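You operate a simulated robot arm through the tools that you are given. There is no shell and no other tool. Be economical: measure what you need, move in short steps, check, and stop when the job is done.

Carry out the task below with a simulated two-armed robot. There is one attempt and no reset: what you move stays moved.

JOB
Put the glove carton marked "medium" from the waist shelf of the stores rack on the back of the air bench and the glove carton marked "small" on the bottom shelf of the stores rack. Take the small carton from the top of the steel desk and leave it on the clear end of the packing bench. Put the yellow fruit punnet labelled "pier" from the deck of the blue trolley on top of the reel of blue wire and the yellow fruit punnet marked "lake" on the free end of the air bench. Put the bruised tomato in the grey parts bin. Pull the dryer drawer open. Any order will do. Set down upright: glove carton, small carton, yellow fruit punnet.
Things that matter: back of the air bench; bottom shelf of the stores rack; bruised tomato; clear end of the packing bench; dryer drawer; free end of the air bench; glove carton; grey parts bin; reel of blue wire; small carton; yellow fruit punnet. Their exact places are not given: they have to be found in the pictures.

The check looks at the end state, three seconds after you hand in, the way a careful person would. Anything else that was tipped, shoved, dropped, spilled or broken makes it a failure.

ROBOT AND FRAMES
Two 7-joint arms with two-finger parallel grippers on one trunk, on a base that drives. Base frame: it is fixed to the floor where the robot stands at the start and does not move with it; the origin is under the middle of the robot, x ahead of it, y to its left, z up. Readings come in m, rad, newtons and seconds.
The left shoulder is at the start at [0.06, 0.147, 0.451], the right one opposite. With the tool pointing down near the work surface each hand reaches from about 0.1 to 0.7 m from the robot's upright axis, wherever it stands, measured 20 degrees to its own side. Places, roughly: back of the air bench (132x20 cm) [-3.14, -0.44, 0.86]; bottom shelf of the stores rack [0.7, -0.3, 0.3]; bruised tomato (5x5x4 cm) [-7.5, -0.9, 1]; clear end of the packing bench [-7.5, -2.4, 0.9]; dryer drawer [-2.5, 2.4, 0.7]; free end of the air bench (20x18 cm) [-2.52, -0.84, 0.86]; glove carton [0.75, -0.25, 0.75]; grey parts bin (13x15x8 cm) [-8, -0.9, 0.9]; reel of blue wire (12x12x8 cm) [-7, -0.1, 0.7]; small carton [-5.75, -2, 1]; yellow fruit punnet [-6.75, 0, 0.75]. Payload 3.43 kg a hand.
Tool frame (each hand has its own): the origin (TCP) lies between the finger pads and is the grasp point; the fingertips stand 0.03 m ahead of it; z points along the fingers, y is the line along which they close. Largest opening 0.094 m; finger width 0.028, thickness 0.01; the body of the gripper, 0.05 by 0.096 m, starts 0.055 m behind the TCP.
Orientation is that of the tool frame in the base frame, as [roll, pitch, yaw] about the fixed x, y, z axes, in that order (R = Rz(yaw) Ry(pitch) Rx(roll)). With the fingers straight down and closing along the base's y, the tool's x points along the base's -x, its y along +y and its z along -z.

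CONTROLS
- The arms move only by the tool servo_tool. It takes "left_increments", "right_increments" or both (then of equal length, played together; a hand with none holds still); each is a list of rows, each a list of 7 numbers: the shift along the tool's x, y, z in m, then the turn, a rotation vector about the tool's x, y, z in rad, then the finger opening in m, from 0 to 0.094. In form: [[x, y, z, wx, wy, wz, claw], ...]. A call has 1 to 10 rows; each row is the pose to reach, as a shift and turn from the pose commanded when the call began, along the tool's axes at that moment. Rows are played at 5 a second. More than 0.05 m and 0.15 rad between two rows, or a gripper value outside its range, and nothing of the call is played. A pose out of reach is approached as far as the arm can. The call stops where the force on the tool passes 40 N (or 10 N more than at its start, if that is more) or the arm is blocked; 0.2 s more then pass. The fingers move at their own pace (about 0.072 m/s each) and stop on an object; they squeeze with about 23 N. The grip force told is the motor's: it shows also when the fingers shut on nothing. Time passes only in rows, and 0.2 s behind the last, so rows that repeat a pose let the fingers close. It gives the time, the measured TCP pose, the force on the tool (base axes), the opening and the grip force at its end, in the units of the frame above (readings bear some noise), with the torque about the TCP (base axes, N m) and any sound that the robot's microphone picked up, and new pictures: "pictures" is both (left out), scene, wrist or none (wrist: the cameras of the hands that moved).
- Cameras (640 x 400 px; columns grow to the right, rows downward): "scene" is now at [0.0486, -0.0415, 1.0861]; the picture's right is [-0.47, -0.88, 0.00], its down [-0.52, 0.27, -0.81] and it looks along [0.72, -0.38, -0.59] (base axes); focal length 221 px, centre (320, 200). "left" rides on the left gripper at [0.076, -0.014, -0.102] in its tool frame; the picture's right is [0.18, 0.98, 0.00], its down [-0.75, 0.14, -0.64] and it looks along [-0.63, 0.12, 0.77] (tool axes); focal length 243 px, centre (320, 200). "right" rides on the right gripper at [0.076, 0.014, -0.102] in its tool frame; the picture's right is [-0.18, 0.98, 0.00], its down [-0.75, -0.14, -0.64] and it looks along [-0.63, -0.12, 0.77] (tool axes); focal length 243 px, centre (320, 200).
- move_column(by): slides the trunk up (or, below 0, down) by that many m; the arms and the scene camera ride with it, the base frame stays. It gives what a move gives, with no picture.
- base_move(legs): drives the robot by 1 to 6 legs, each [ahead, left, turn to the left] in m, m and rad, along the robot's own axes; the way and the turn of a leg run together, so that a leg with both is an arc; at most 1.5 m and 3.142 rad a leg. The arms and the cameras ride along, it lands a little off, and it stops where it bumps. It gives what a move gives, and a new picture of the scene camera.
- turn_head(pan, tilt): turns the head with the scene camera to pan (to the left, within 1.501 rad either way) and tilt (down, from -0.506 to 1.204), counted from straight ahead of the robot. It gives what a move gives, and a new picture of the scene camera.
- point_at(camera, pixels): for up to 12 pixels [column, row] of the newest picture of that camera ("zoom" is the newest enlarged one), the place [x, y, z] in the base frame of the surface seen there, good to about 0.002 m. It takes no simulated time.
- zoom(camera, box): a new picture of the part [left, top, right, bottom] of that camera's present view, enlarged. It takes no simulated time.
- hand_in(): hands the job in; it is judged then, once.

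Keep the steps short. Do not move on a guess: measure, check each grasp and each placing, and mend mistakes. In all there are 131 turns and 260 pictures (those below and enlarged ones count). Leave the grippers open and the arms clear of the work at the hand-in unless told otherwise, and finish with a single line.

The tools are called after ">>>" as name(argument=value, ...) on one line, values as JSON. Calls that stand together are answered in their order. servo_tool: Moves the arms, as the interface text tells. Its arguments: {"type":"object","properties":{"left_increments":{"type":"array","items":{"type":"array","items":{"type":"number"}}},"right_increments":{"type":"array","items":{"type":"array","items":{"type":"number"}}},"pictures":{"type":"string","enum":["both","scene","wrist","none"]}},"required":[]} The other tools are called the same way: move_column (by) slides the trunk up or down; base_move (legs) drives the base; turn_head (pan, tilt) turns the head that bears the scene camera; point_at (camera, pixels) gives the place of the surface under pixels of a picture; zoom (camera, box) takes an enlarged picture of a part of a camera's view; hand_in () hands the job in.

At the start:

```text
t: 0.0
left_eef_pos: [0.312, -0.0291, 0.9001]
left_orientation: [3.14, 0.0, 3.141]
left_ft_force: [0.0, -0.1, 0.3]
left_moment: [-0.02, -0.01, 0.01]
left_opening: 0.0938
left_grasp_force: 0.1
right_eef_pos: [0.2814, -0.3512, 0.8999]
right_orientation: [-3.141, -0.001, 3.141]
right_ft_force: [-0.6, 0.1, 0.7]
right_moment: [0.01, 0.0, 0.0]
right_opening: 0.0941
right_grasp_force: 0.0
trunk travel left (down, up): [-0.158, 0.092]
robot x, y, heading: [-0.0009, 0.0023, -0.002]
head pan, tilt: [-0.485, 0.627]
```

scene: 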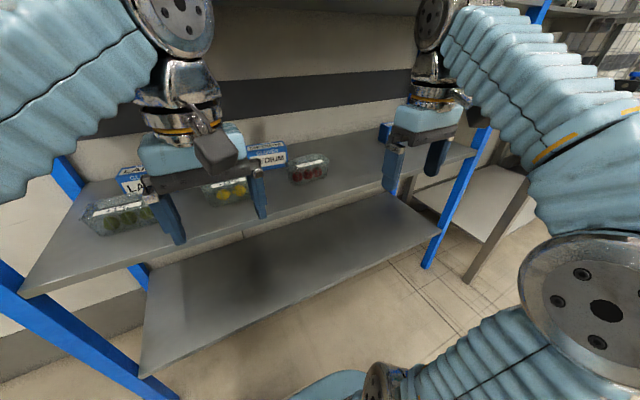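
right: 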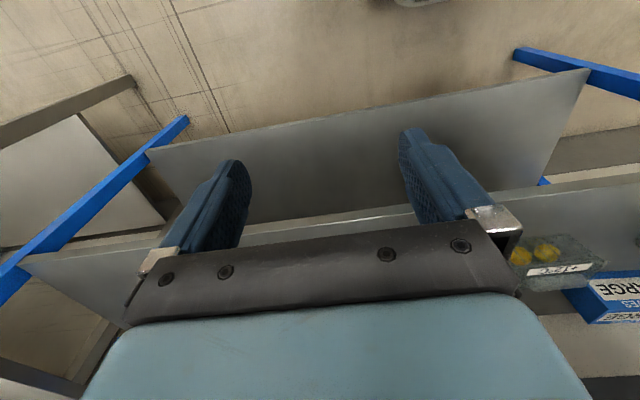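
left: 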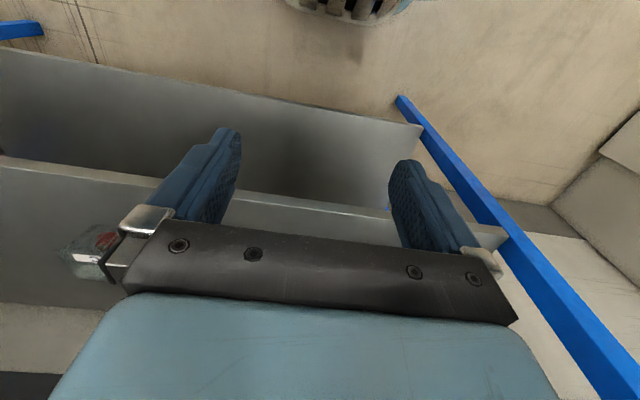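

I see the rack's waist shelf with punnets and cartons behind the hands. I'll enlarge that part to read the labels.

>>> zoom(camera="scene", box=[80, 120, 340, 280])

>>> turn_head(pan=0.0, tilt=0.5)

```text
2.46 times, centred on (210, 200) of scene
```

zoom: 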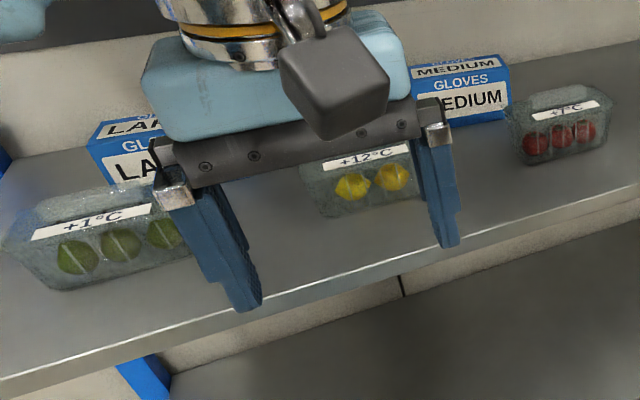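

```text
t: 0.9
left_eef_pos: [0.3102, -0.0288, 0.9005]
left_orientation: [3.139, -0.001, 3.141]
left_ft_force: [0.3, 0.3, 0.4]
left_moment: [0.03, -0.01, 0.0]
left_opening: 0.094
left_grasp_force: 0.1
right_eef_pos: [0.2801, -0.3524, 0.8997]
right_orientation: [3.141, 0.0, 3.141]
right_ft_force: [1.0, -0.4, -0.8]
right_moment: [0.03, -0.01, 0.01]
right_opening: 0.0942
right_grasp_force: 0.2
trunk travel left (down, up): [-0.158, 0.092]
robot x, y, heading: [0.0053, -0.0025, -0.001]
head pan, tilt: [0.0, 0.499]
```

scene: 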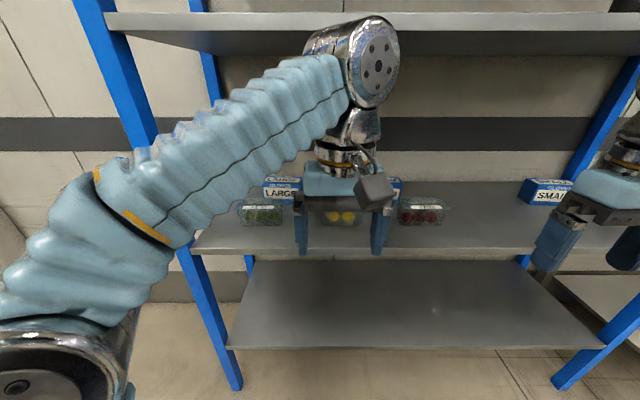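

Large, medium (behind the hand) and small cartons are on the waist shelf. I'll measure the shelf, the small carton and the bottom shelf.

>>> point_at(camera="scene", pixels=[[525, 190], [552, 196], [550, 182], [530, 181], [280, 192], [396, 190], [480, 230], [400, 245], [300, 345], [550, 340], [420, 270], [424, 212]])

>>> turn_head(pan=-0.5, tilt=0.4)

```text
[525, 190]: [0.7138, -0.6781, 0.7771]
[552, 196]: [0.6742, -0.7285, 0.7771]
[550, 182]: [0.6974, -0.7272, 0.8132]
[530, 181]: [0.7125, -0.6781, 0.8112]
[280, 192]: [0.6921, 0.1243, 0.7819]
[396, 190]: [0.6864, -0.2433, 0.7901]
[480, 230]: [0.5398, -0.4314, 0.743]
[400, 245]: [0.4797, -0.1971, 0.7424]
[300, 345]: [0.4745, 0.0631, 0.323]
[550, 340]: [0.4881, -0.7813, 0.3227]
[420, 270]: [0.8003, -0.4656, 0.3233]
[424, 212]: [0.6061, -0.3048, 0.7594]
```

```text
t: 1.9
left_eef_pos: [0.3109, -0.0292, 0.9003]
left_orientation: [-3.14, -0.001, 3.14]
left_ft_force: [-0.2, 0.7, -0.7]
left_moment: [0.0, -0.02, 0.02]
left_opening: 0.094
left_grasp_force: 0.1
right_eef_pos: [0.2799, -0.3522, 0.8996]
right_orientation: [-3.141, 0.0, -3.14]
right_ft_force: [-0.4, 0.1, -0.7]
right_moment: [0.0, 0.04, -0.01]
right_opening: 0.0942
right_grasp_force: 0.0
trunk travel left (down, up): [-0.158, 0.092]
robot x, y, heading: [-0.0011, -0.0004, 0.0]
head pan, tilt: [-0.499, 0.4]
```

scene: 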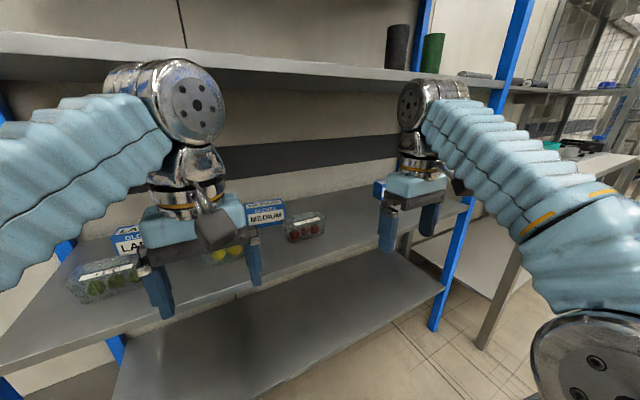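

Waist shelf top is z=0.743, bottom shelf 0.323. The small carton is at about (0.70,-0.70), out of reach, so I'll drive right 0.5 m.

>>> base_move(legs=[[0, -0.48, 0]])

>>> turn_head(pan=0.0, tilt=0.5)

```text
t: 4.7
left_eef_pos: [0.3105, -0.5056, 0.8994]
left_orientation: [3.141, 0.0, 3.141]
left_ft_force: [-0.7, 0.8, -0.5]
left_moment: [0.02, 0.03, -0.01]
left_opening: 0.0941
left_grasp_force: 0.1
right_eef_pos: [0.2827, -0.8283, 0.9005]
right_orientation: [-3.141, 0.001, -3.14]
right_ft_force: [-0.1, -0.2, -0.3]
right_moment: [0.01, -0.04, -0.01]
right_opening: 0.0938
right_grasp_force: 0.1
trunk travel left (down, up): [-0.158, 0.092]
robot x, y, heading: [0.0047, -0.4766, -0.002]
head pan, tilt: [-0.499, 0.4]
```

scene: 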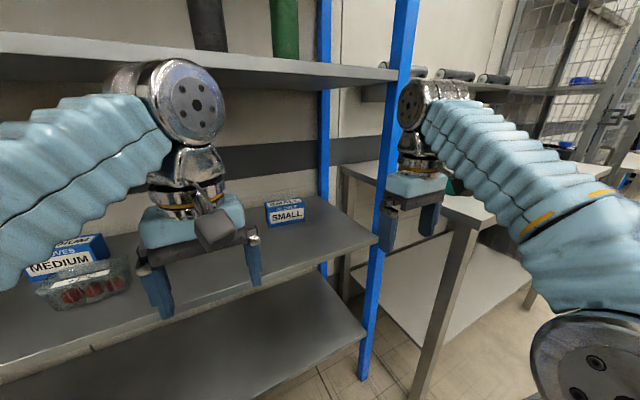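

```text
t: 5.6
left_eef_pos: [0.3109, -0.5055, 0.9008]
left_orientation: [-3.141, -0.001, -3.14]
left_ft_force: [-0.2, 0.0, 0.6]
left_moment: [-0.02, 0.01, -0.01]
left_opening: 0.094
left_grasp_force: 0.1
right_eef_pos: [0.2825, -0.8287, 0.9005]
right_orientation: [-3.141, 0.0, -3.141]
right_ft_force: [-0.3, 0.4, -0.4]
right_moment: [0.02, -0.01, 0.01]
right_opening: 0.0939
right_grasp_force: 0.0
trunk travel left (down, up): [-0.158, 0.092]
robot x, y, heading: [0.0015, -0.4756, 0.001]
head pan, tilt: [0.0, 0.499]
```

scene: 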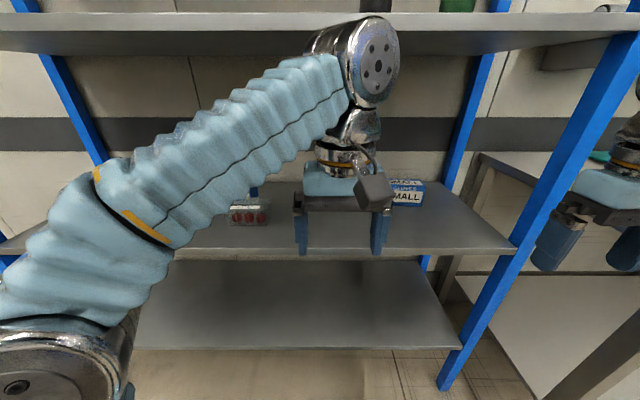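

Zooming on the small carton (around 408,192) to see its shape.

>>> zoom(camera="scene", box=[380, 165, 444, 205])

>>> point_at(camera="scene", pixels=[[400, 200], [415, 203], [421, 203], [398, 181], [412, 187], [422, 185], [407, 182], [500, 245], [520, 230], [450, 345], [418, 210], [430, 252]])

```text
10.00 times, centred on (412, 185) of scene
```

zoom: 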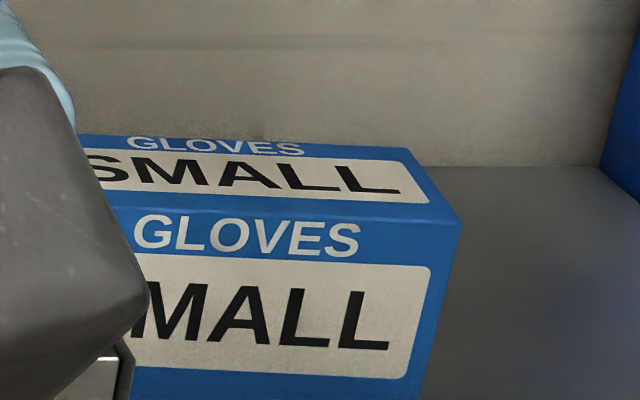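

```text
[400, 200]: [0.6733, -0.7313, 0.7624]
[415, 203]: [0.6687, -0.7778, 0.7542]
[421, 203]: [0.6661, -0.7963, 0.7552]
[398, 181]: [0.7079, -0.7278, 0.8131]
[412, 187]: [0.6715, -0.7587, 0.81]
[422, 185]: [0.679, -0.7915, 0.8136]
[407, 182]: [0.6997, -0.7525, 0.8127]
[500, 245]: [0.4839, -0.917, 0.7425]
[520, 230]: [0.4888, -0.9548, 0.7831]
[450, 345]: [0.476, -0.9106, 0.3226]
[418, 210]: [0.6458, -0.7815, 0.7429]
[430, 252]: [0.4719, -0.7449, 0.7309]
```

>>> point_at(camera="zoom", pixels=[[90, 139], [250, 144], [400, 152], [452, 212], [150, 205], [300, 218], [430, 355], [160, 385]])

```text
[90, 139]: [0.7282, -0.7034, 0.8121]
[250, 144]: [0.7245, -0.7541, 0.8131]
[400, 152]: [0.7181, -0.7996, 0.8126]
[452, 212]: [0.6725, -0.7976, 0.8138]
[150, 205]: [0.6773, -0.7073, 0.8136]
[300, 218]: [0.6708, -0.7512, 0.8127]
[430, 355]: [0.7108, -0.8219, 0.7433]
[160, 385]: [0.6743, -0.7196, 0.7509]
```

Carton is ~0.057 deep, ~0.12 wide, 0.07 high, centre ≈(0.70,-0.742). I'll check the height of the upper shelf over it and the robot arm's own extents.

>>> point_at(camera="scene", pixels=[[450, 30], [450, 15], [200, 40], [380, 70], [345, 50], [340, 180], [346, 120], [340, 160], [590, 170], [430, 60]])

>>> turn_head(pan=-0.7, tilt=0.8)

```text
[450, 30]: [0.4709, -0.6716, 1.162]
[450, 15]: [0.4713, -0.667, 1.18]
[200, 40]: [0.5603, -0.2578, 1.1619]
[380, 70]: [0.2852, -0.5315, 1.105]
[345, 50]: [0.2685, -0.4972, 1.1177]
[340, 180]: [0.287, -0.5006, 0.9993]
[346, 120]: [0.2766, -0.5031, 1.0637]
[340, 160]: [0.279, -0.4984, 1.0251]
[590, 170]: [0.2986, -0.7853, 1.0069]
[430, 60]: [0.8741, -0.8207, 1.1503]
```

```text
t: 6.7
left_eef_pos: [0.3097, -0.5058, 0.9004]
left_orientation: [-3.141, 0.0, 3.141]
left_ft_force: [0.0, -0.2, 0.0]
left_moment: [0.0, 0.03, -0.01]
left_opening: 0.094
left_grasp_force: 0.1
right_eef_pos: [0.2829, -0.8291, 0.9002]
right_orientation: [3.141, 0.001, -3.14]
right_ft_force: [-0.2, 0.2, -0.6]
right_moment: [0.01, 0.02, 0.0]
right_opening: 0.094
right_grasp_force: 0.1
trunk travel left (down, up): [-0.158, 0.092]
robot x, y, heading: [0.0038, -0.4771, 0.002]
head pan, tilt: [-0.7, 0.799]
```

scene: 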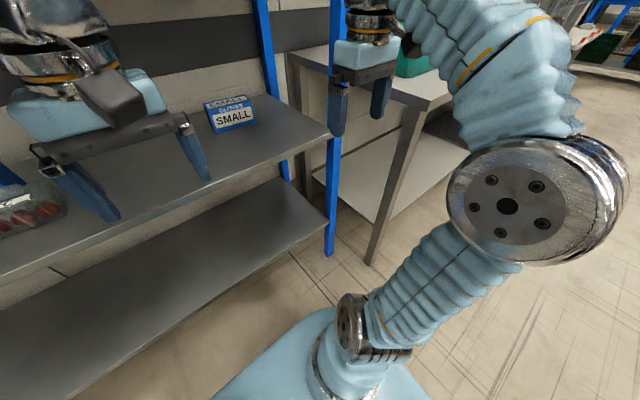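

Shelf gap is 0.743–1.162. Plan: the left hand leaned 40° and pointing to −y grasps the small carton across its depth, later turns to +x and slides it in on the bottom shelf. First I turn the left hand in place.

>>> servo_tool(left_increments=[[0, 0, 0, 0.0469, -0.0469, 0.1289, 0.094], [0, 0, 0, 0.0938, -0.0938, 0.2578, 0.094], [0, 0, 0, 0.1407, -0.1407, 0.3867, 0.094], [0, 0, 0, 0.1876, -0.1876, 0.5156, 0.094], [0, 0, 0, 0.2345, -0.2345, 0.6445, 0.094], [0, 0, 0, 0.2814, -0.2814, 0.7734, 0.094], [0, 0, 0, 0.3283, -0.3283, 0.9023, 0.094], [0, 0, 0, 0.3752, -0.3752, 1.0312, 0.094], [0, 0, 0, 0.4221, -0.4221, 1.1601, 0.094], [0, 0, 0, 0.469, -0.469, 1.289, 0.094]], pictures="none")

>>> servo_tool(left_increments=[[0, 0, 0, 0.0385, -0.0385, 0.106, 0.094], [0, 0, 0, 0.077, -0.077, 0.212, 0.094]], pictures="none")

>>> turn_head(pan=-0.2, tilt=0.5)

```text
t: 8.9
left_eef_pos: [0.3119, -0.5058, 0.8994]
left_orientation: [-3.059, 0.612, 1.832]
left_ft_force: [-0.3, -0.4, 0.5]
left_moment: [-0.04, -0.01, -0.02]
left_opening: 0.0941
left_grasp_force: 0.1
right_eef_pos: [0.2814, -0.8294, 0.8999]
right_orientation: [3.141, 0.001, -3.141]
right_ft_force: [0.1, -0.4, -1.6]
right_moment: [0.01, -0.01, 0.03]
right_opening: 0.0935
right_grasp_force: 0.0
trunk travel left (down, up): [-0.158, 0.092]
robot x, y, heading: [-0.0001, -0.4751, 0.005]
head pan, tilt: [-0.7, 0.799]
```

```text
t: 9.5
left_eef_pos: [0.3121, -0.5066, 0.8996]
left_orientation: [3.138, 0.698, 1.571]
left_ft_force: [0.3, -0.3, 0.0]
left_moment: [0.0, 0.0, 0.02]
left_opening: 0.0937
left_grasp_force: 0.1
right_eef_pos: [0.2819, -0.8289, 0.8987]
right_orientation: [3.141, -0.001, -3.139]
right_ft_force: [0.5, 0.1, 0.0]
right_moment: [0.0, -0.03, 0.0]
right_opening: 0.0939
right_grasp_force: 0.1
trunk travel left (down, up): [-0.158, 0.092]
robot x, y, heading: [0.0004, -0.4776, -0.002]
head pan, tilt: [-0.7, 0.799]
```

```text
t: 10.4
left_eef_pos: [0.3114, -0.5057, 0.8997]
left_orientation: [3.141, 0.697, 1.575]
left_ft_force: [-0.4, -0.3, 0.7]
left_moment: [-0.04, 0.0, 0.01]
left_opening: 0.0939
left_grasp_force: 0.0
right_eef_pos: [0.2828, -0.8293, 0.8992]
right_orientation: [3.14, 0.0, -3.139]
right_ft_force: [0.3, -1.0, 0.1]
right_moment: [-0.02, 0.01, -0.01]
right_opening: 0.0941
right_grasp_force: 0.0
trunk travel left (down, up): [-0.158, 0.092]
robot x, y, heading: [-0.0021, -0.4741, 0.003]
head pan, tilt: [-0.201, 0.499]
```

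scene: 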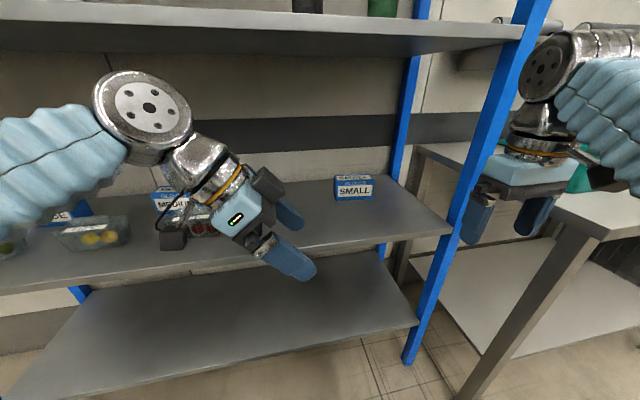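

The left hand points as wanted. The whole small carton is visible now (333–372, 175–200); I'll measure it finely via zoom, then come 0.1 m closer.

>>> zoom(camera="scene", box=[320, 165, 384, 205])

```text
10.00 times, centred on (352, 185) of scene
```

zoom: 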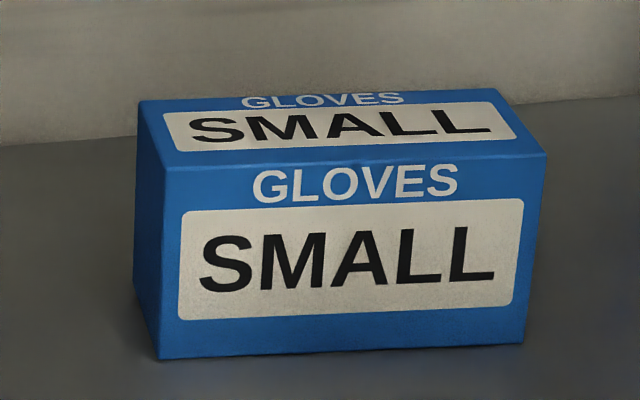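

>>> point_at(camera="zoom", pixels=[[170, 174], [540, 160], [145, 106], [495, 93], [165, 350], [518, 338]])

>>> base_move(legs=[[0.1, 0, 0]])

```text
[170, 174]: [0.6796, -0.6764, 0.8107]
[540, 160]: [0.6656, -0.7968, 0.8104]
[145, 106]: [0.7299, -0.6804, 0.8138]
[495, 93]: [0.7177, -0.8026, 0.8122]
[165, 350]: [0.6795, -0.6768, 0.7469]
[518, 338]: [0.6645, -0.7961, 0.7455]
```

```text
t: 11.6
left_eef_pos: [0.4109, -0.5056, 0.9003]
left_orientation: [3.14, 0.697, 1.574]
left_ft_force: [0.9, 0.5, -0.2]
left_moment: [-0.01, 0.01, 0.01]
left_opening: 0.0938
left_grasp_force: 0.1
right_eef_pos: [0.3818, -0.8279, 0.8997]
right_orientation: [-3.14, 0.0, -3.139]
right_ft_force: [0.0, -0.5, 0.4]
right_moment: [0.04, 0.0, 0.02]
right_opening: 0.0942
right_grasp_force: 0.1
trunk travel left (down, up): [-0.158, 0.092]
robot x, y, heading: [0.1038, -0.4758, 0.005]
head pan, tilt: [-0.201, 0.499]
```

scene: 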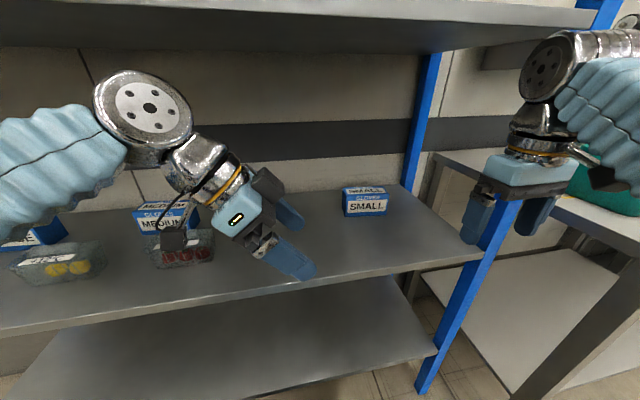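

Carton centre (0.698,−0.739), yaw ≈ −0.116. I move the left hand to a pre-grasp point 0.10 m off along the tool axis and align the yaw.

>>> servo_tool(left_increments=[[-0.021, 0, 0.031, 0, 0, 0, 0.094], [-0.042, 0, 0.062, 0, 0, 0, 0.094], [-0.064, 0, 0.093, 0, 0, 0, 0.094], [-0.0847, 0, 0.1246, 0.0746, 0, 0.0889, 0.094], [-0.0847, 0.048, 0.1246, 0.0746, 0, 0.0889, 0.094], [-0.0847, 0.096, 0.1246, 0.0746, 0, 0.0889, 0.094], [-0.0847, 0.144, 0.1246, 0.0746, 0, 0.0889, 0.094], [-0.0847, 0.192, 0.1246, 0.0746, 0, 0.0889, 0.094], [-0.0847, 0.241, 0.1246, 0.0746, 0, 0.0889, 0.094], [-0.0847, 0.29, 0.1246, 0.0746, 0, 0.0889, 0.094]])

```text
t: 13.8
left_eef_pos: [0.6359, -0.6237, 0.8286]
left_orientation: [3.14, 0.697, 1.458]
left_ft_force: [0.5, -0.3, 0.6]
left_moment: [0.06, -0.03, 0.03]
left_opening: 0.0939
left_grasp_force: 0.0
left hand out of reach, approached as far as the arm can: row 9, 10
right_eef_pos: [0.3823, -0.8294, 0.9]
right_orientation: [3.14, 0.001, -3.139]
right_ft_force: [-0.2, -0.7, 1.1]
right_moment: [0.0, 0.03, 0.0]
right_opening: 0.0939
right_grasp_force: 0.0
trunk travel left (down, up): [-0.158, 0.092]
robot x, y, heading: [0.1007, -0.4791, -0.002]
head pan, tilt: [-0.201, 0.499]
```

scene: 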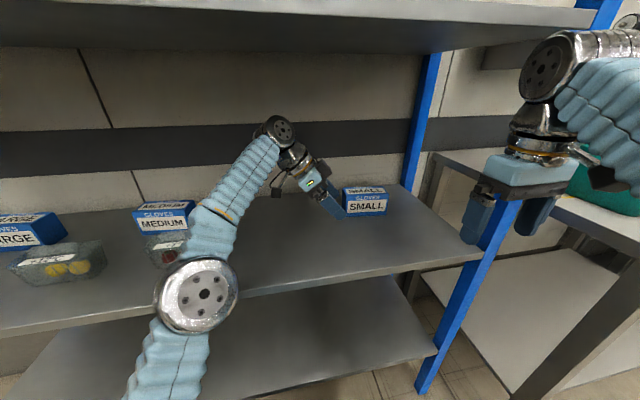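
left: 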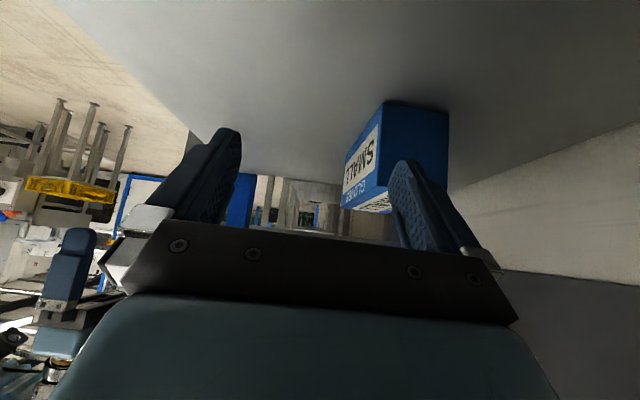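

Out of reach by ~0.07 m. I pull the right hand back and the left hand back 0.1 m, then move the base nearer.

>>> servo_tool(left_increments=[[0, -0.04, 0, 0, 0, 0, 0.094], [0, -0.08, 0, 0, 0, 0, 0.094], [0, -0.12, 0, 0, 0, 0, 0.094], [0, -0.12, 0, 0, 0, 0, 0.094]], right_increments=[[0.04, 0, 0, 0, 0, 0, 0.094], [0.08, 0, 0, 0, 0, 0, 0.094], [0.12, 0, 0, 0, 0, 0, 0.094], [0.15, 0, 0, 0, 0, 0, 0.094]], pictures="none")

>>> turn_head(pan=0.0, tilt=1.1)

```text
t: 14.8
left_eef_pos: [0.517, -0.6098, 0.8272]
left_orientation: [-3.141, 0.698, 1.46]
left_ft_force: [-0.8, -0.3, 0.1]
left_moment: [0.0, -0.01, 0.01]
left_opening: 0.0939
left_grasp_force: 0.0
right_eef_pos: [0.2419, -0.8334, 0.8965]
right_orientation: [-3.139, 0.001, -3.136]
right_ft_force: [-1.0, 0.0, -0.7]
right_moment: [0.02, 0.03, 0.0]
right_opening: 0.094
right_grasp_force: 0.0
right hand out of reach, approached as far as the arm can: row 4
trunk travel left (down, up): [-0.158, 0.092]
robot x, y, heading: [0.103, -0.4772, 0.002]
head pan, tilt: [-0.201, 0.499]
```

```text
t: 15.8
left_eef_pos: [0.5171, -0.611, 0.828]
left_orientation: [3.141, 0.698, 1.456]
left_ft_force: [0.6, 0.1, 0.6]
left_moment: [0.01, 0.0, -0.01]
left_opening: 0.0939
left_grasp_force: 0.0
right_eef_pos: [0.2402, -0.8341, 0.8965]
right_orientation: [-3.14, -0.001, -3.14]
right_ft_force: [0.7, -0.2, -0.1]
right_moment: [-0.01, 0.0, -0.01]
right_opening: 0.0941
right_grasp_force: 0.1
trunk travel left (down, up): [-0.158, 0.092]
robot x, y, heading: [0.1019, -0.4773, 0.007]
head pan, tilt: [0.0, 1.1]
```

scene: 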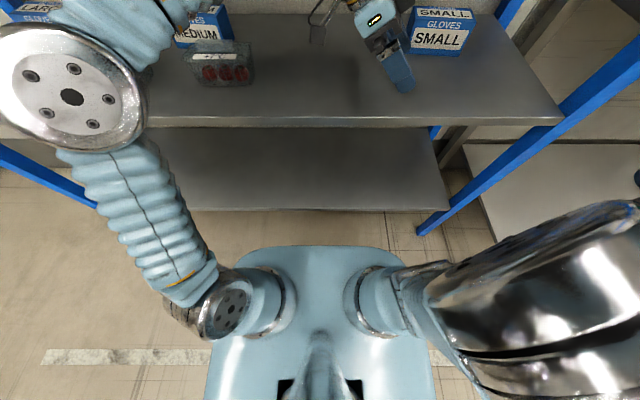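

The command clips to what was reached. I'll measure the robot's front edge to see how near the rack I can go.

>>> point_at(camera="scene", pixels=[[320, 248], [320, 270], [320, 215], [320, 205], [70, 95], [240, 250]])

```text
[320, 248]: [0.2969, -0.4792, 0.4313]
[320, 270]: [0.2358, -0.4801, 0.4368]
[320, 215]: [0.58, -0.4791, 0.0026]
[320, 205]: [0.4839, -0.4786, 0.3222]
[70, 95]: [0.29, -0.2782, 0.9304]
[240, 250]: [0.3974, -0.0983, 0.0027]
```

Front of torso at x≈0.30; there is room. Drive 0.06 ahead and 0.11 right.

>>> base_move(legs=[[0.06, -0.11, 0]])

>>> turn_head(pan=-0.2, tilt=0.7)

```text
t: 17.0
left_eef_pos: [0.5788, -0.722, 0.8265]
left_orientation: [-3.142, 0.698, 1.462]
left_ft_force: [0.5, -0.2, 0.8]
left_moment: [-0.03, 0.03, 0.01]
left_opening: 0.0942
left_grasp_force: 0.0
right_eef_pos: [0.303, -0.9455, 0.8964]
right_orientation: [-3.14, 0.0, -3.135]
right_ft_force: [-0.9, -0.3, -0.4]
right_moment: [-0.02, 0.01, 0.02]
right_opening: 0.0941
right_grasp_force: 0.1
trunk travel left (down, up): [-0.158, 0.092]
robot x, y, heading: [0.1613, -0.5884, 0.007]
head pan, tilt: [0.0, 1.1]
```

scene: 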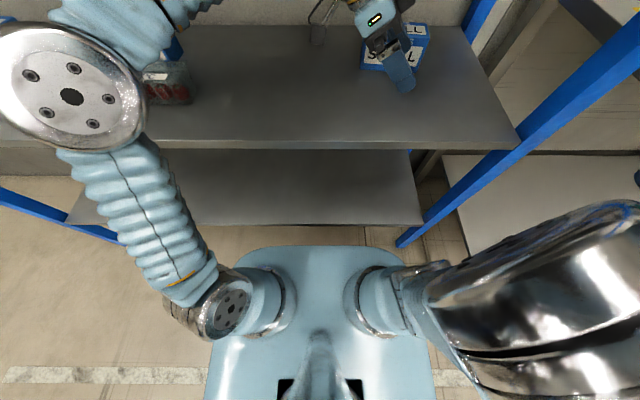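

```text
t: 17.9
left_eef_pos: [0.5795, -0.7206, 0.8278]
left_orientation: [3.141, 0.7, 1.459]
left_ft_force: [-0.1, 0.6, -0.4]
left_moment: [-0.02, -0.01, 0.01]
left_opening: 0.094
left_grasp_force: 0.2
right_eef_pos: [0.3028, -0.9462, 0.8966]
right_orientation: [-3.14, 0.001, -3.134]
right_ft_force: [0.2, 0.1, 0.1]
right_moment: [0.0, -0.02, 0.04]
right_opening: 0.0941
right_grasp_force: 0.1
trunk travel left (down, up): [-0.158, 0.092]
robot x, y, heading: [0.1646, -0.5897, 0.004]
head pan, tilt: [-0.201, 0.7]
```

scene: 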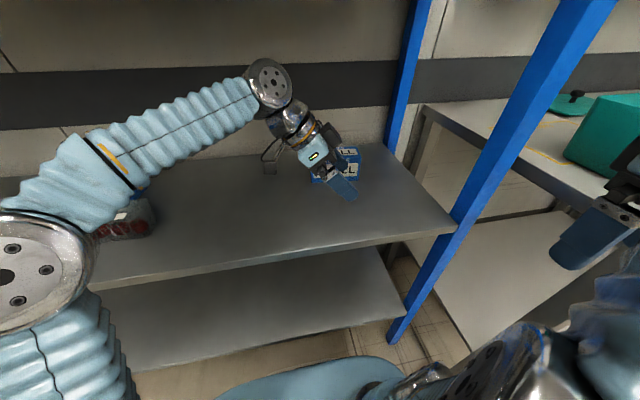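

Next: back off up-left, then to the pre-grasp point over the carton.

>>> servo_tool(left_increments=[[0.0174, 0.006, -0.035, 0, 0, 0, 0.094], [0.0347, 0.0121, -0.0702, 0, 0, 0, 0.094], [0.038, 0.048, -0.073, 0, 0, 0, 0.094], [0.041, 0.084, -0.0755, 0, 0, 0, 0.094], [0.0443, 0.1204, -0.0779, 0, 0, 0, 0.094]])

```text
t: 19.1
left_eef_pos: [0.7055, -0.65, 0.8572]
left_orientation: [-3.139, 0.697, 1.462]
left_ft_force: [0.2, 1.4, 1.1]
left_moment: [0.01, -0.04, 0.01]
left_opening: 0.0938
left_grasp_force: 0.0
right_eef_pos: [0.3033, -0.9454, 0.897]
right_orientation: [-3.14, 0.002, -3.136]
right_ft_force: [-0.7, 0.7, -0.3]
right_moment: [-0.05, 0.0, 0.0]
right_opening: 0.0939
right_grasp_force: 0.2
trunk travel left (down, up): [-0.158, 0.092]
robot x, y, heading: [0.1599, -0.5918, 0.009]
head pan, tilt: [-0.201, 0.7]
```

scene: 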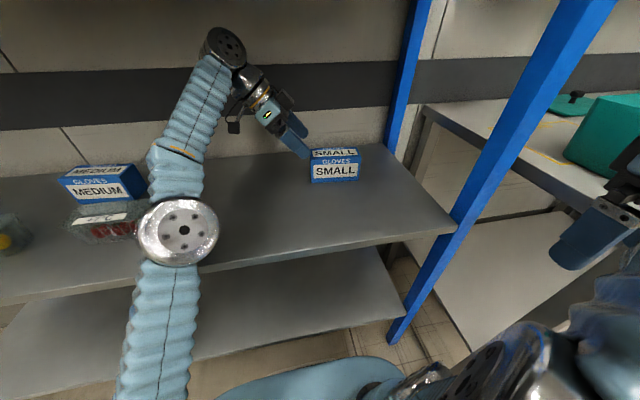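
left: 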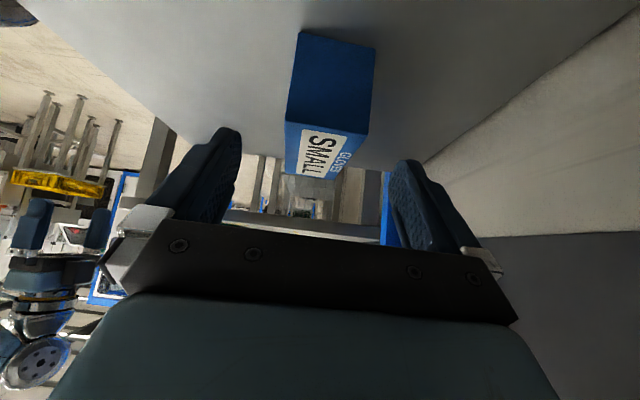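

The carton lies between the fingers. I advance 0.10 m along the tool axis and close.

>>> servo_tool(left_increments=[[0, 0.002, 0.04, 0, 0, 0, 0.094], [0, 0.002, 0.075, 0, 0, 0, 0.094], [0, 0.002, 0.099, 0, 0, 0, 0.094], [0, 0.002, 0.099, 0, 0, 0, 0.06], [0, 0.002, 0.099, 0, 0, 0, 0.03], [0, 0.002, 0.099, 0, 0, 0, 0.03], [0, 0.002, 0.099, 0, 0, 0, 0.03]])

```text
t: 20.7
left_eef_pos: [0.7042, -0.715, 0.7836]
left_orientation: [3.141, 0.697, 1.46]
left_ft_force: [0.0, -0.5, -0.7]
left_moment: [-0.08, -0.01, -0.06]
left_opening: 0.0624
left_grasp_force: 23.0
right_eef_pos: [0.3034, -0.9464, 0.8972]
right_orientation: [-3.139, 0.0, -3.134]
right_ft_force: [-0.5, 0.8, 0.6]
right_moment: [0.02, -0.01, -0.03]
right_opening: 0.0939
right_grasp_force: 0.0
trunk travel left (down, up): [-0.158, 0.092]
robot x, y, heading: [0.1604, -0.5904, 0.004]
head pan, tilt: [-0.201, 0.7]
```

scene: 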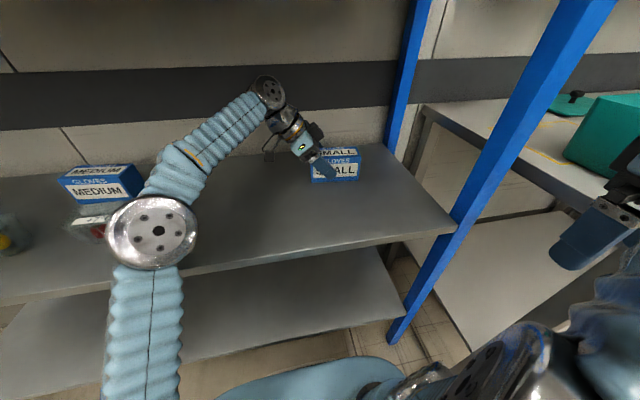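
left: 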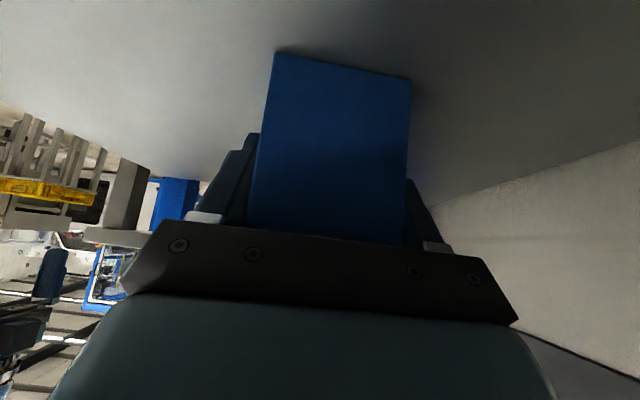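

Gripped (0.062 m, 23 N). Lift 0.06 m, then back the base out with it.

>>> servo_tool(left_increments=[[-0.0193, 0, -0.023, 0, 0, 0, 0.03], [-0.0386, 0, -0.046, 0, 0, 0, 0.03], [-0.0386, 0, -0.046, 0, 0, 0, 0.03]], pictures="scene")

>>> base_move(legs=[[-0.42, 0, 0]])

```text
t: 21.5
left_eef_pos: [0.7013, -0.7131, 0.8419]
left_orientation: [-3.141, 0.698, 1.463]
left_ft_force: [-0.1, 0.3, -2.5]
left_moment: [0.05, 0.0, 0.0]
left_opening: 0.0625
left_grasp_force: 23.2
left hand out of reach, approached as far as the arm can: row 2, 3
right_eef_pos: [0.304, -0.9455, 0.8966]
right_orientation: [-3.141, 0.0, -3.134]
right_ft_force: [0.1, 0.4, -0.1]
right_moment: [0.0, 0.01, 0.02]
right_opening: 0.0939
right_grasp_force: 0.0
trunk travel left (down, up): [-0.158, 0.092]
robot x, y, heading: [0.1638, -0.5899, 0.011]
head pan, tilt: [-0.201, 0.7]
```

scene: 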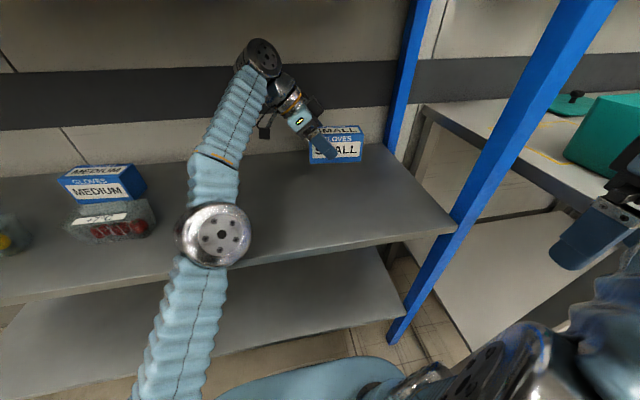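

```text
t: 24.1
left_eef_pos: [0.285, -0.7159, 0.8414]
left_orientation: [3.141, 0.698, 1.462]
left_ft_force: [0.3, 0.4, -2.6]
left_moment: [0.02, -0.01, -0.02]
left_opening: 0.0621
left_grasp_force: 22.5
right_eef_pos: [-0.1127, -0.948, 0.8967]
right_orientation: [-3.139, -0.001, -3.133]
right_ft_force: [0.7, -0.2, -0.1]
right_moment: [-0.01, -0.02, 0.0]
right_opening: 0.094
right_grasp_force: 0.1
trunk travel left (down, up): [-0.158, 0.092]
robot x, y, heading: [-0.2556, -0.5955, 0.009]
head pan, tilt: [-0.201, 0.7]
```

scene: 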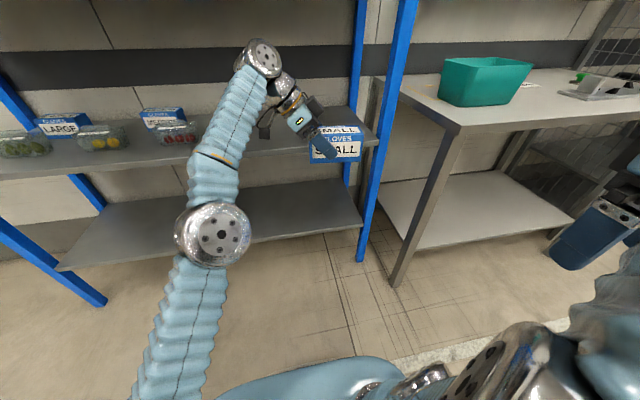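

Clear of the rack. Now I turn the hand by +1.4 rad about vertical while bringing it left, back and down.

>>> servo_tool(left_increments=[[0.024, -0.0122, -0.0006, -0.09, 0, -0.1072, 0.03], [0.048, -0.0243, -0.0011, -0.18, 0, -0.2144, 0.03], [0.072, -0.0365, -0.0017, -0.27, 0, -0.3216, 0.03], [0.096, -0.0487, -0.0023, -0.36, 0, -0.4288, 0.03], [0.12, -0.0609, -0.0029, -0.45, 0, -0.536, 0.03], [0.1441, -0.073, -0.0034, -0.54, 0, -0.6432, 0.03], [0.1681, -0.0852, -0.004, -0.63, 0, -0.7504, 0.03], [0.1921, -0.0974, -0.0046, -0.72, 0, -0.8576, 0.03], [0.2161, -0.1095, -0.0051, -0.81, 0, -0.9648, 0.03], [0.2401, -0.1217, -0.0057, -0.9, 0, -1.072, 0.03]], pictures="scene")

>>> move_column(by=-0.15)

```text
t: 26.3
left_eef_pos: [0.1846, -0.5165, 0.6939]
left_orientation: [3.141, 0.699, 2.863]
left_ft_force: [0.7, -0.1, -2.3]
left_moment: [0.01, 0.08, 0.01]
left_opening: 0.0619
left_grasp_force: 22.6
right_eef_pos: [-0.1132, -0.9483, 0.8965]
right_orientation: [-3.14, -0.001, -3.132]
right_ft_force: [-0.1, 0.6, -1.0]
right_moment: [-0.02, 0.0, 0.0]
right_opening: 0.094
right_grasp_force: 0.0
trunk travel left (down, up): [-0.158, 0.092]
robot x, y, heading: [-0.2593, -0.5915, 0.009]
head pan, tilt: [-0.201, 0.7]
```

scene: 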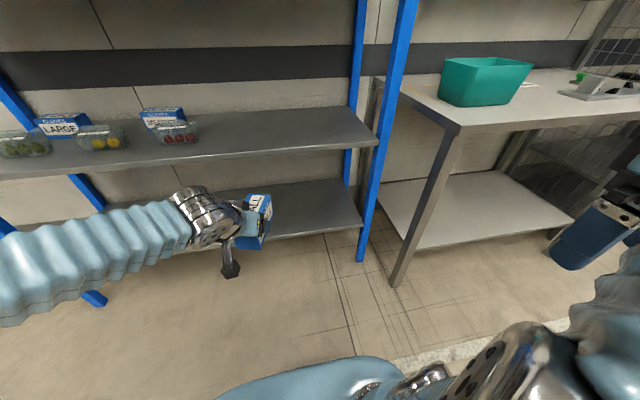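

```text
t: 28.0
left_eef_pos: [0.1848, -0.5174, 0.5442]
left_orientation: [3.14, 0.698, 2.863]
left_ft_force: [-0.5, -0.4, -3.0]
left_moment: [0.04, 0.09, 0.02]
left_opening: 0.0625
left_grasp_force: 23.1
right_eef_pos: [-0.1133, -0.9483, 0.7462]
right_orientation: [-3.14, 0.0, -3.132]
right_ft_force: [0.6, -0.6, -0.2]
right_moment: [0.0, 0.03, -0.03]
right_opening: 0.094
right_grasp_force: 0.1
trunk travel left (down, up): [-0.008, 0.242]
robot x, y, heading: [-0.256, -0.5926, 0.011]
head pan, tilt: [-0.201, 0.7]
```

Finish the turn and lower to about z=0.43 in front of the shelf.

>>> servo_tool(left_increments=[[0.0257, 0, 0.0306, -0.09, 0, -0.107, 0.03], [0.0514, 0, 0.0613, -0.179, 0, -0.213, 0.03], [0.0771, 0, 0.0919, -0.179, 0, -0.213, 0.03], [0.0771, 0, 0.0919, -0.179, 0, -0.213, 0.03]], pictures="both")

```text
t: 29.0
left_eef_pos: [0.1837, -0.5174, 0.423]
left_orientation: [-3.141, 0.698, 3.141]
left_ft_force: [0.0, 0.0, -2.2]
left_moment: [0.0, 0.1, -0.01]
left_opening: 0.0623
left_grasp_force: 23.0
right_eef_pos: [-0.1114, -0.9483, 0.7468]
right_orientation: [-3.14, -0.001, -3.134]
right_ft_force: [1.0, 0.6, -0.7]
right_moment: [-0.02, -0.01, -0.01]
right_opening: 0.0938
right_grasp_force: 0.0
trunk travel left (down, up): [-0.008, 0.242]
robot x, y, heading: [-0.2566, -0.5922, 0.013]
head pan, tilt: [-0.201, 0.7]
```

scene: 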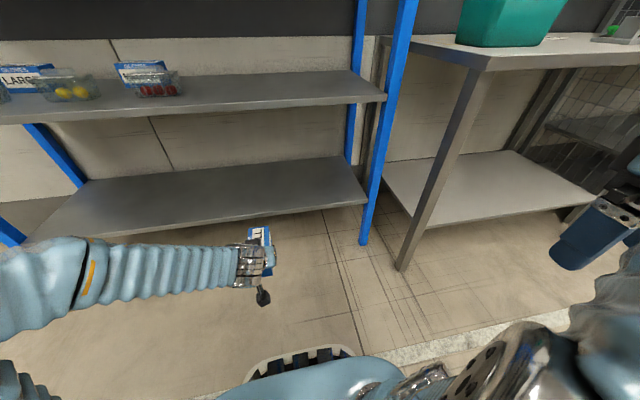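
left: 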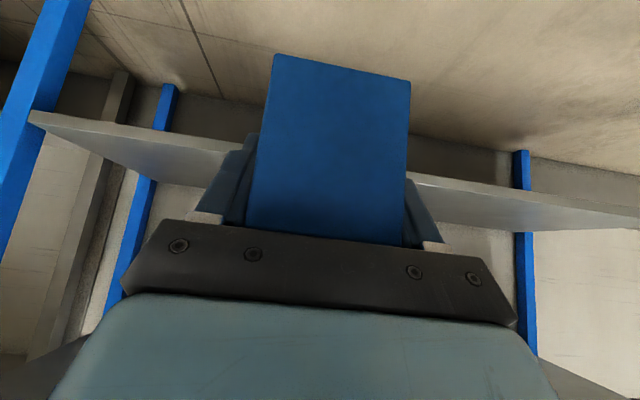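

Carton bottom at ≈0.38, above the bottom shelf 0.323. Drive 0.375 m ahead to bring it over the shelf.

>>> base_move(legs=[[0.375, 0, -0.01]])

```text
t: 31.4
left_eef_pos: [0.5583, -0.5239, 0.424]
left_orientation: [-3.141, 0.696, 3.126]
left_ft_force: [-0.4, -0.3, -2.2]
left_moment: [0.01, 0.04, 0.0]
left_opening: 0.0621
left_grasp_force: 22.9
right_eef_pos: [0.2548, -0.9519, 0.7473]
right_orientation: [-3.14, 0.002, 3.135]
right_ft_force: [0.1, -0.3, 0.3]
right_moment: [0.0, -0.03, 0.04]
right_opening: 0.094
right_grasp_force: 0.1
trunk travel left (down, up): [-0.008, 0.242]
robot x, y, heading: [0.1155, -0.5901, -0.005]
head pan, tilt: [-0.201, 0.7]
```

scene: 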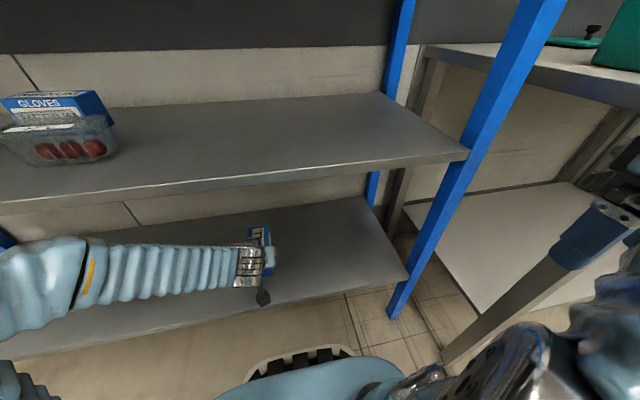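

Lower 0.058 m onto the bottom shelf.

>>> servo_tool(left_increments=[[0.0193, 0, 0.023, 0, 0, 0, 0.03], [0.0334, 0, 0.0398, 0, 0, 0, 0.03], [0.0366, 0, 0.0437, 0, 0, 0, 0.03], [0.0376, 0, 0.0448, 0, 0, 0, 0.03]], pictures="both")

```text
t: 32.4
left_eef_pos: [0.5592, -0.5229, 0.3645]
left_orientation: [-3.141, 0.698, 3.125]
left_ft_force: [0.3, -0.2, -1.9]
left_moment: [0.0, 0.07, -0.02]
left_opening: 0.0621
left_grasp_force: 23.1
right_eef_pos: [0.2554, -0.9511, 0.7475]
right_orientation: [-3.139, 0.0, 3.135]
right_ft_force: [0.3, -0.4, -0.9]
right_moment: [0.02, 0.0, -0.01]
right_opening: 0.0941
right_grasp_force: 0.2
trunk travel left (down, up): [-0.008, 0.242]
robot x, y, heading: [0.1216, -0.5959, -0.007]
head pan, tilt: [-0.201, 0.7]
```

scene: 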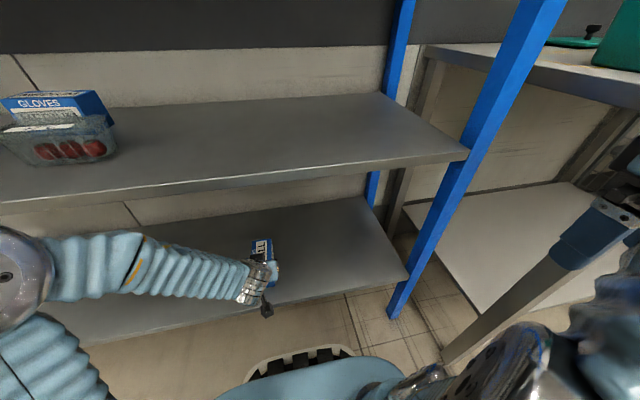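
left: 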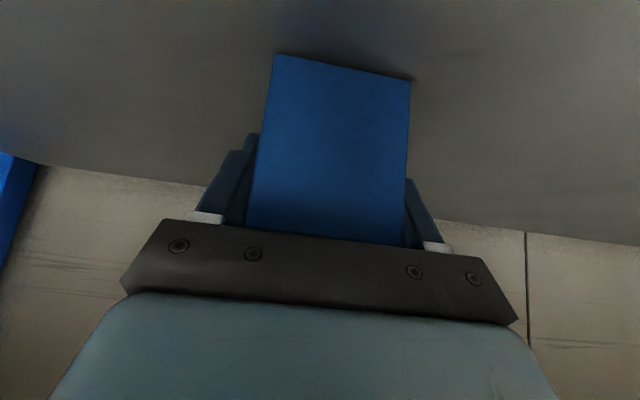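

Not yet in contact; 2 mm lower, then open and retreat along the tool axis.

>>> servo_tool(left_increments=[[0.0013, 0, 0.0015, 0, 0, 0, 0.03], [0.0013, 0, 0.0015, 0, 0, 0, 0.068], [0.0013, 0, 0.0015, 0, 0, 0, 0.094], [0.0013, 0, 0.0015, 0, 0, 0, 0.094], [0, 0, -0.03, 0, 0, 0, 0.094], [0, 0, -0.08, 0, 0, 0, 0.094], [0, 0, -0.12, 0, 0, 0, 0.094]], pictures="both")

```text
t: 34.0
left_eef_pos: [0.4799, -0.5211, 0.4575]
left_orientation: [3.141, 0.698, 3.123]
left_ft_force: [0.8, -1.5, -0.2]
left_moment: [0.04, 0.02, -0.05]
left_opening: 0.0939
left_grasp_force: 0.1
right_eef_pos: [0.2569, -0.9514, 0.7462]
right_orientation: [-3.141, 0.0, 3.133]
right_ft_force: [0.5, -0.5, 0.6]
right_moment: [-0.02, -0.03, 0.01]
right_opening: 0.0941
right_grasp_force: 0.1
trunk travel left (down, up): [-0.008, 0.242]
robot x, y, heading: [0.1224, -0.5932, -0.009]
head pan, tilt: [-0.201, 0.7]
```

scene: 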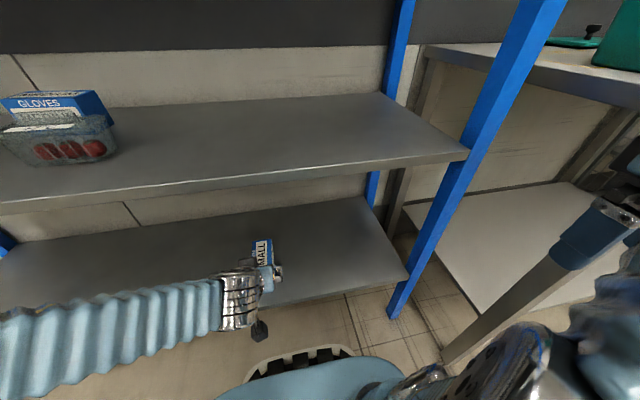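
left: 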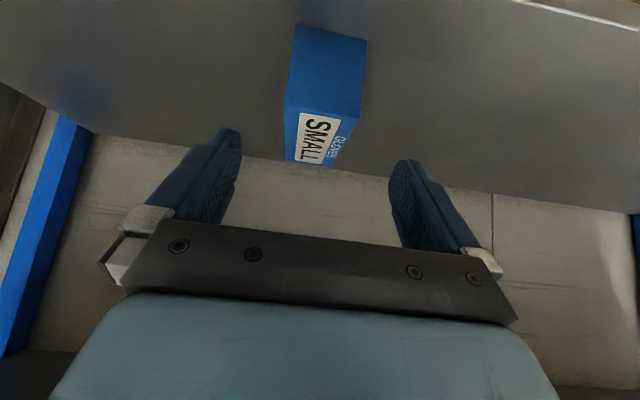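

The small carton stands upright on the bottom shelf, inside the front edge. Back out, raise the trunk, and look for the medium carton.

>>> base_move(legs=[[-0.4, 0, 0], [0, 0.5, 0]])

>>> move_column(by=0.22)

>>> turn_head(pan=-0.1, tilt=0.5)

```text
t: 39.0
left_eef_pos: [0.0781, -0.0235, 0.4579]
left_orientation: [-3.141, 0.698, 3.129]
left_ft_force: [-0.4, 0.4, -0.4]
left_moment: [-0.03, -0.01, 0.05]
left_opening: 0.0942
left_grasp_force: 0.0
right_eef_pos: [-0.1455, -0.4541, 0.7467]
right_orientation: [-3.14, -0.001, 3.139]
right_ft_force: [0.2, -0.5, 0.2]
right_moment: [0.02, -0.01, -0.06]
right_opening: 0.0939
right_grasp_force: 0.1
trunk travel left (down, up): [-0.008, 0.242]
robot x, y, heading: [-0.2811, -0.0981, -0.001]
head pan, tilt: [-0.201, 0.7]
```

scene: 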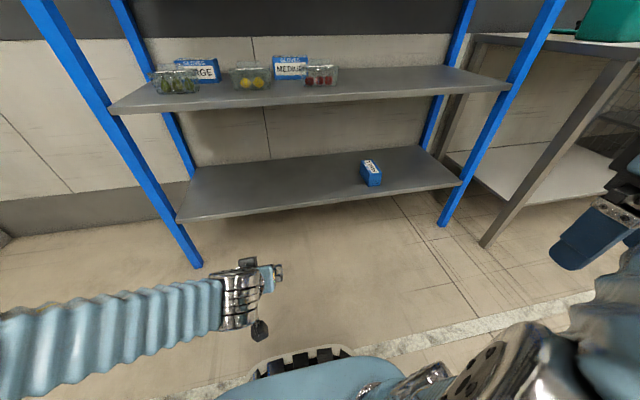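

```text
t: 41.4
left_eef_pos: [0.0786, -0.0233, 0.6767]
left_orientation: [3.14, 0.696, 3.129]
left_ft_force: [0.1, 0.2, -1.0]
left_moment: [0.01, 0.03, 0.02]
left_opening: 0.0941
left_grasp_force: 0.1
right_eef_pos: [-0.1436, -0.4553, 0.9667]
right_orientation: [-3.139, -0.001, 3.139]
right_ft_force: [0.0, 0.5, 0.0]
right_moment: [0.01, 0.02, 0.01]
right_opening: 0.0941
right_grasp_force: 0.0
trunk travel left (down, up): [-0.228, 0.022]
robot x, y, heading: [-0.2865, -0.1009, -0.004]
head pan, tilt: [-0.201, 0.7]
```

```text
t: 42.1
left_eef_pos: [0.0797, -0.0226, 0.6759]
left_orientation: [3.14, 0.698, 3.13]
left_ft_force: [-0.1, 0.6, 0.0]
left_moment: [0.01, 0.01, 0.01]
left_opening: 0.094
left_grasp_force: 0.0
right_eef_pos: [-0.1448, -0.4541, 0.9664]
right_orientation: [-3.14, -0.001, 3.138]
right_ft_force: [0.1, -0.1, -0.9]
right_moment: [-0.01, 0.0, 0.0]
right_opening: 0.094
right_grasp_force: 0.1
trunk travel left (down, up): [-0.228, 0.022]
robot x, y, heading: [-0.2828, -0.0977, 0.001]
head pan, tilt: [-0.099, 0.499]
```

scene: 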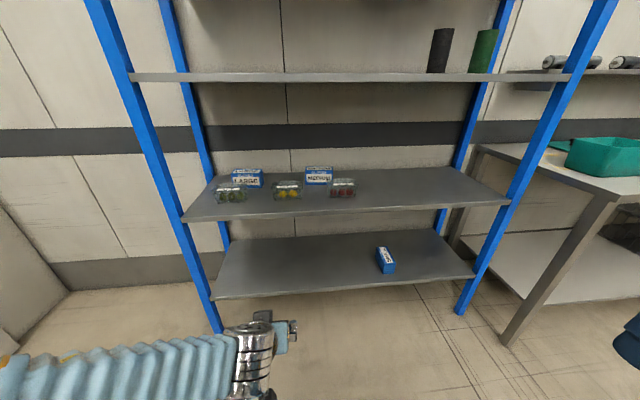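

Zoom on the medium carton and its neighbours (columns 225–360).

>>> zoom(camera="scene", box=[265, 155, 361, 215])

```text
6.67 times, centred on (313, 185) of scene
```

zoom: 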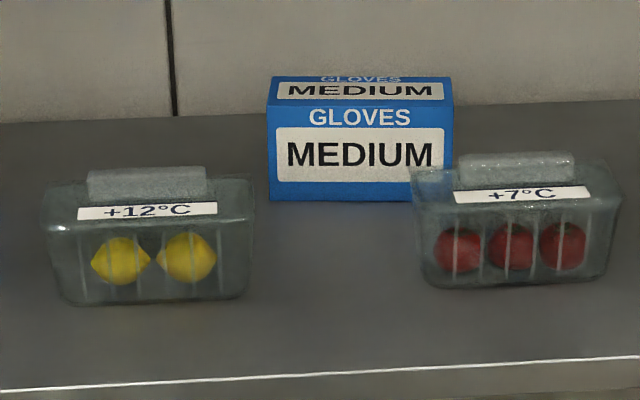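

>>> point_at(camera="zoom", pixels=[[275, 110], [445, 110], [278, 79], [440, 80], [275, 190], [400, 192], [180, 175], [250, 230], [515, 165], [420, 230], [100, 172], [560, 158]])

```text
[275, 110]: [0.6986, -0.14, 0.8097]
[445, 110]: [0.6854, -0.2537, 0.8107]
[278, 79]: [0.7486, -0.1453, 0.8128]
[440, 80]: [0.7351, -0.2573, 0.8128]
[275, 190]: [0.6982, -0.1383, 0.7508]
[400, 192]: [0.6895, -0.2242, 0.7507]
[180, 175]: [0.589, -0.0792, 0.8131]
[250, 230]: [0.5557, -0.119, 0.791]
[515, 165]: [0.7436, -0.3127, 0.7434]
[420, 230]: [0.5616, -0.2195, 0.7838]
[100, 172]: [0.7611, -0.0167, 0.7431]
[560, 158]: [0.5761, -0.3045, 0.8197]
```

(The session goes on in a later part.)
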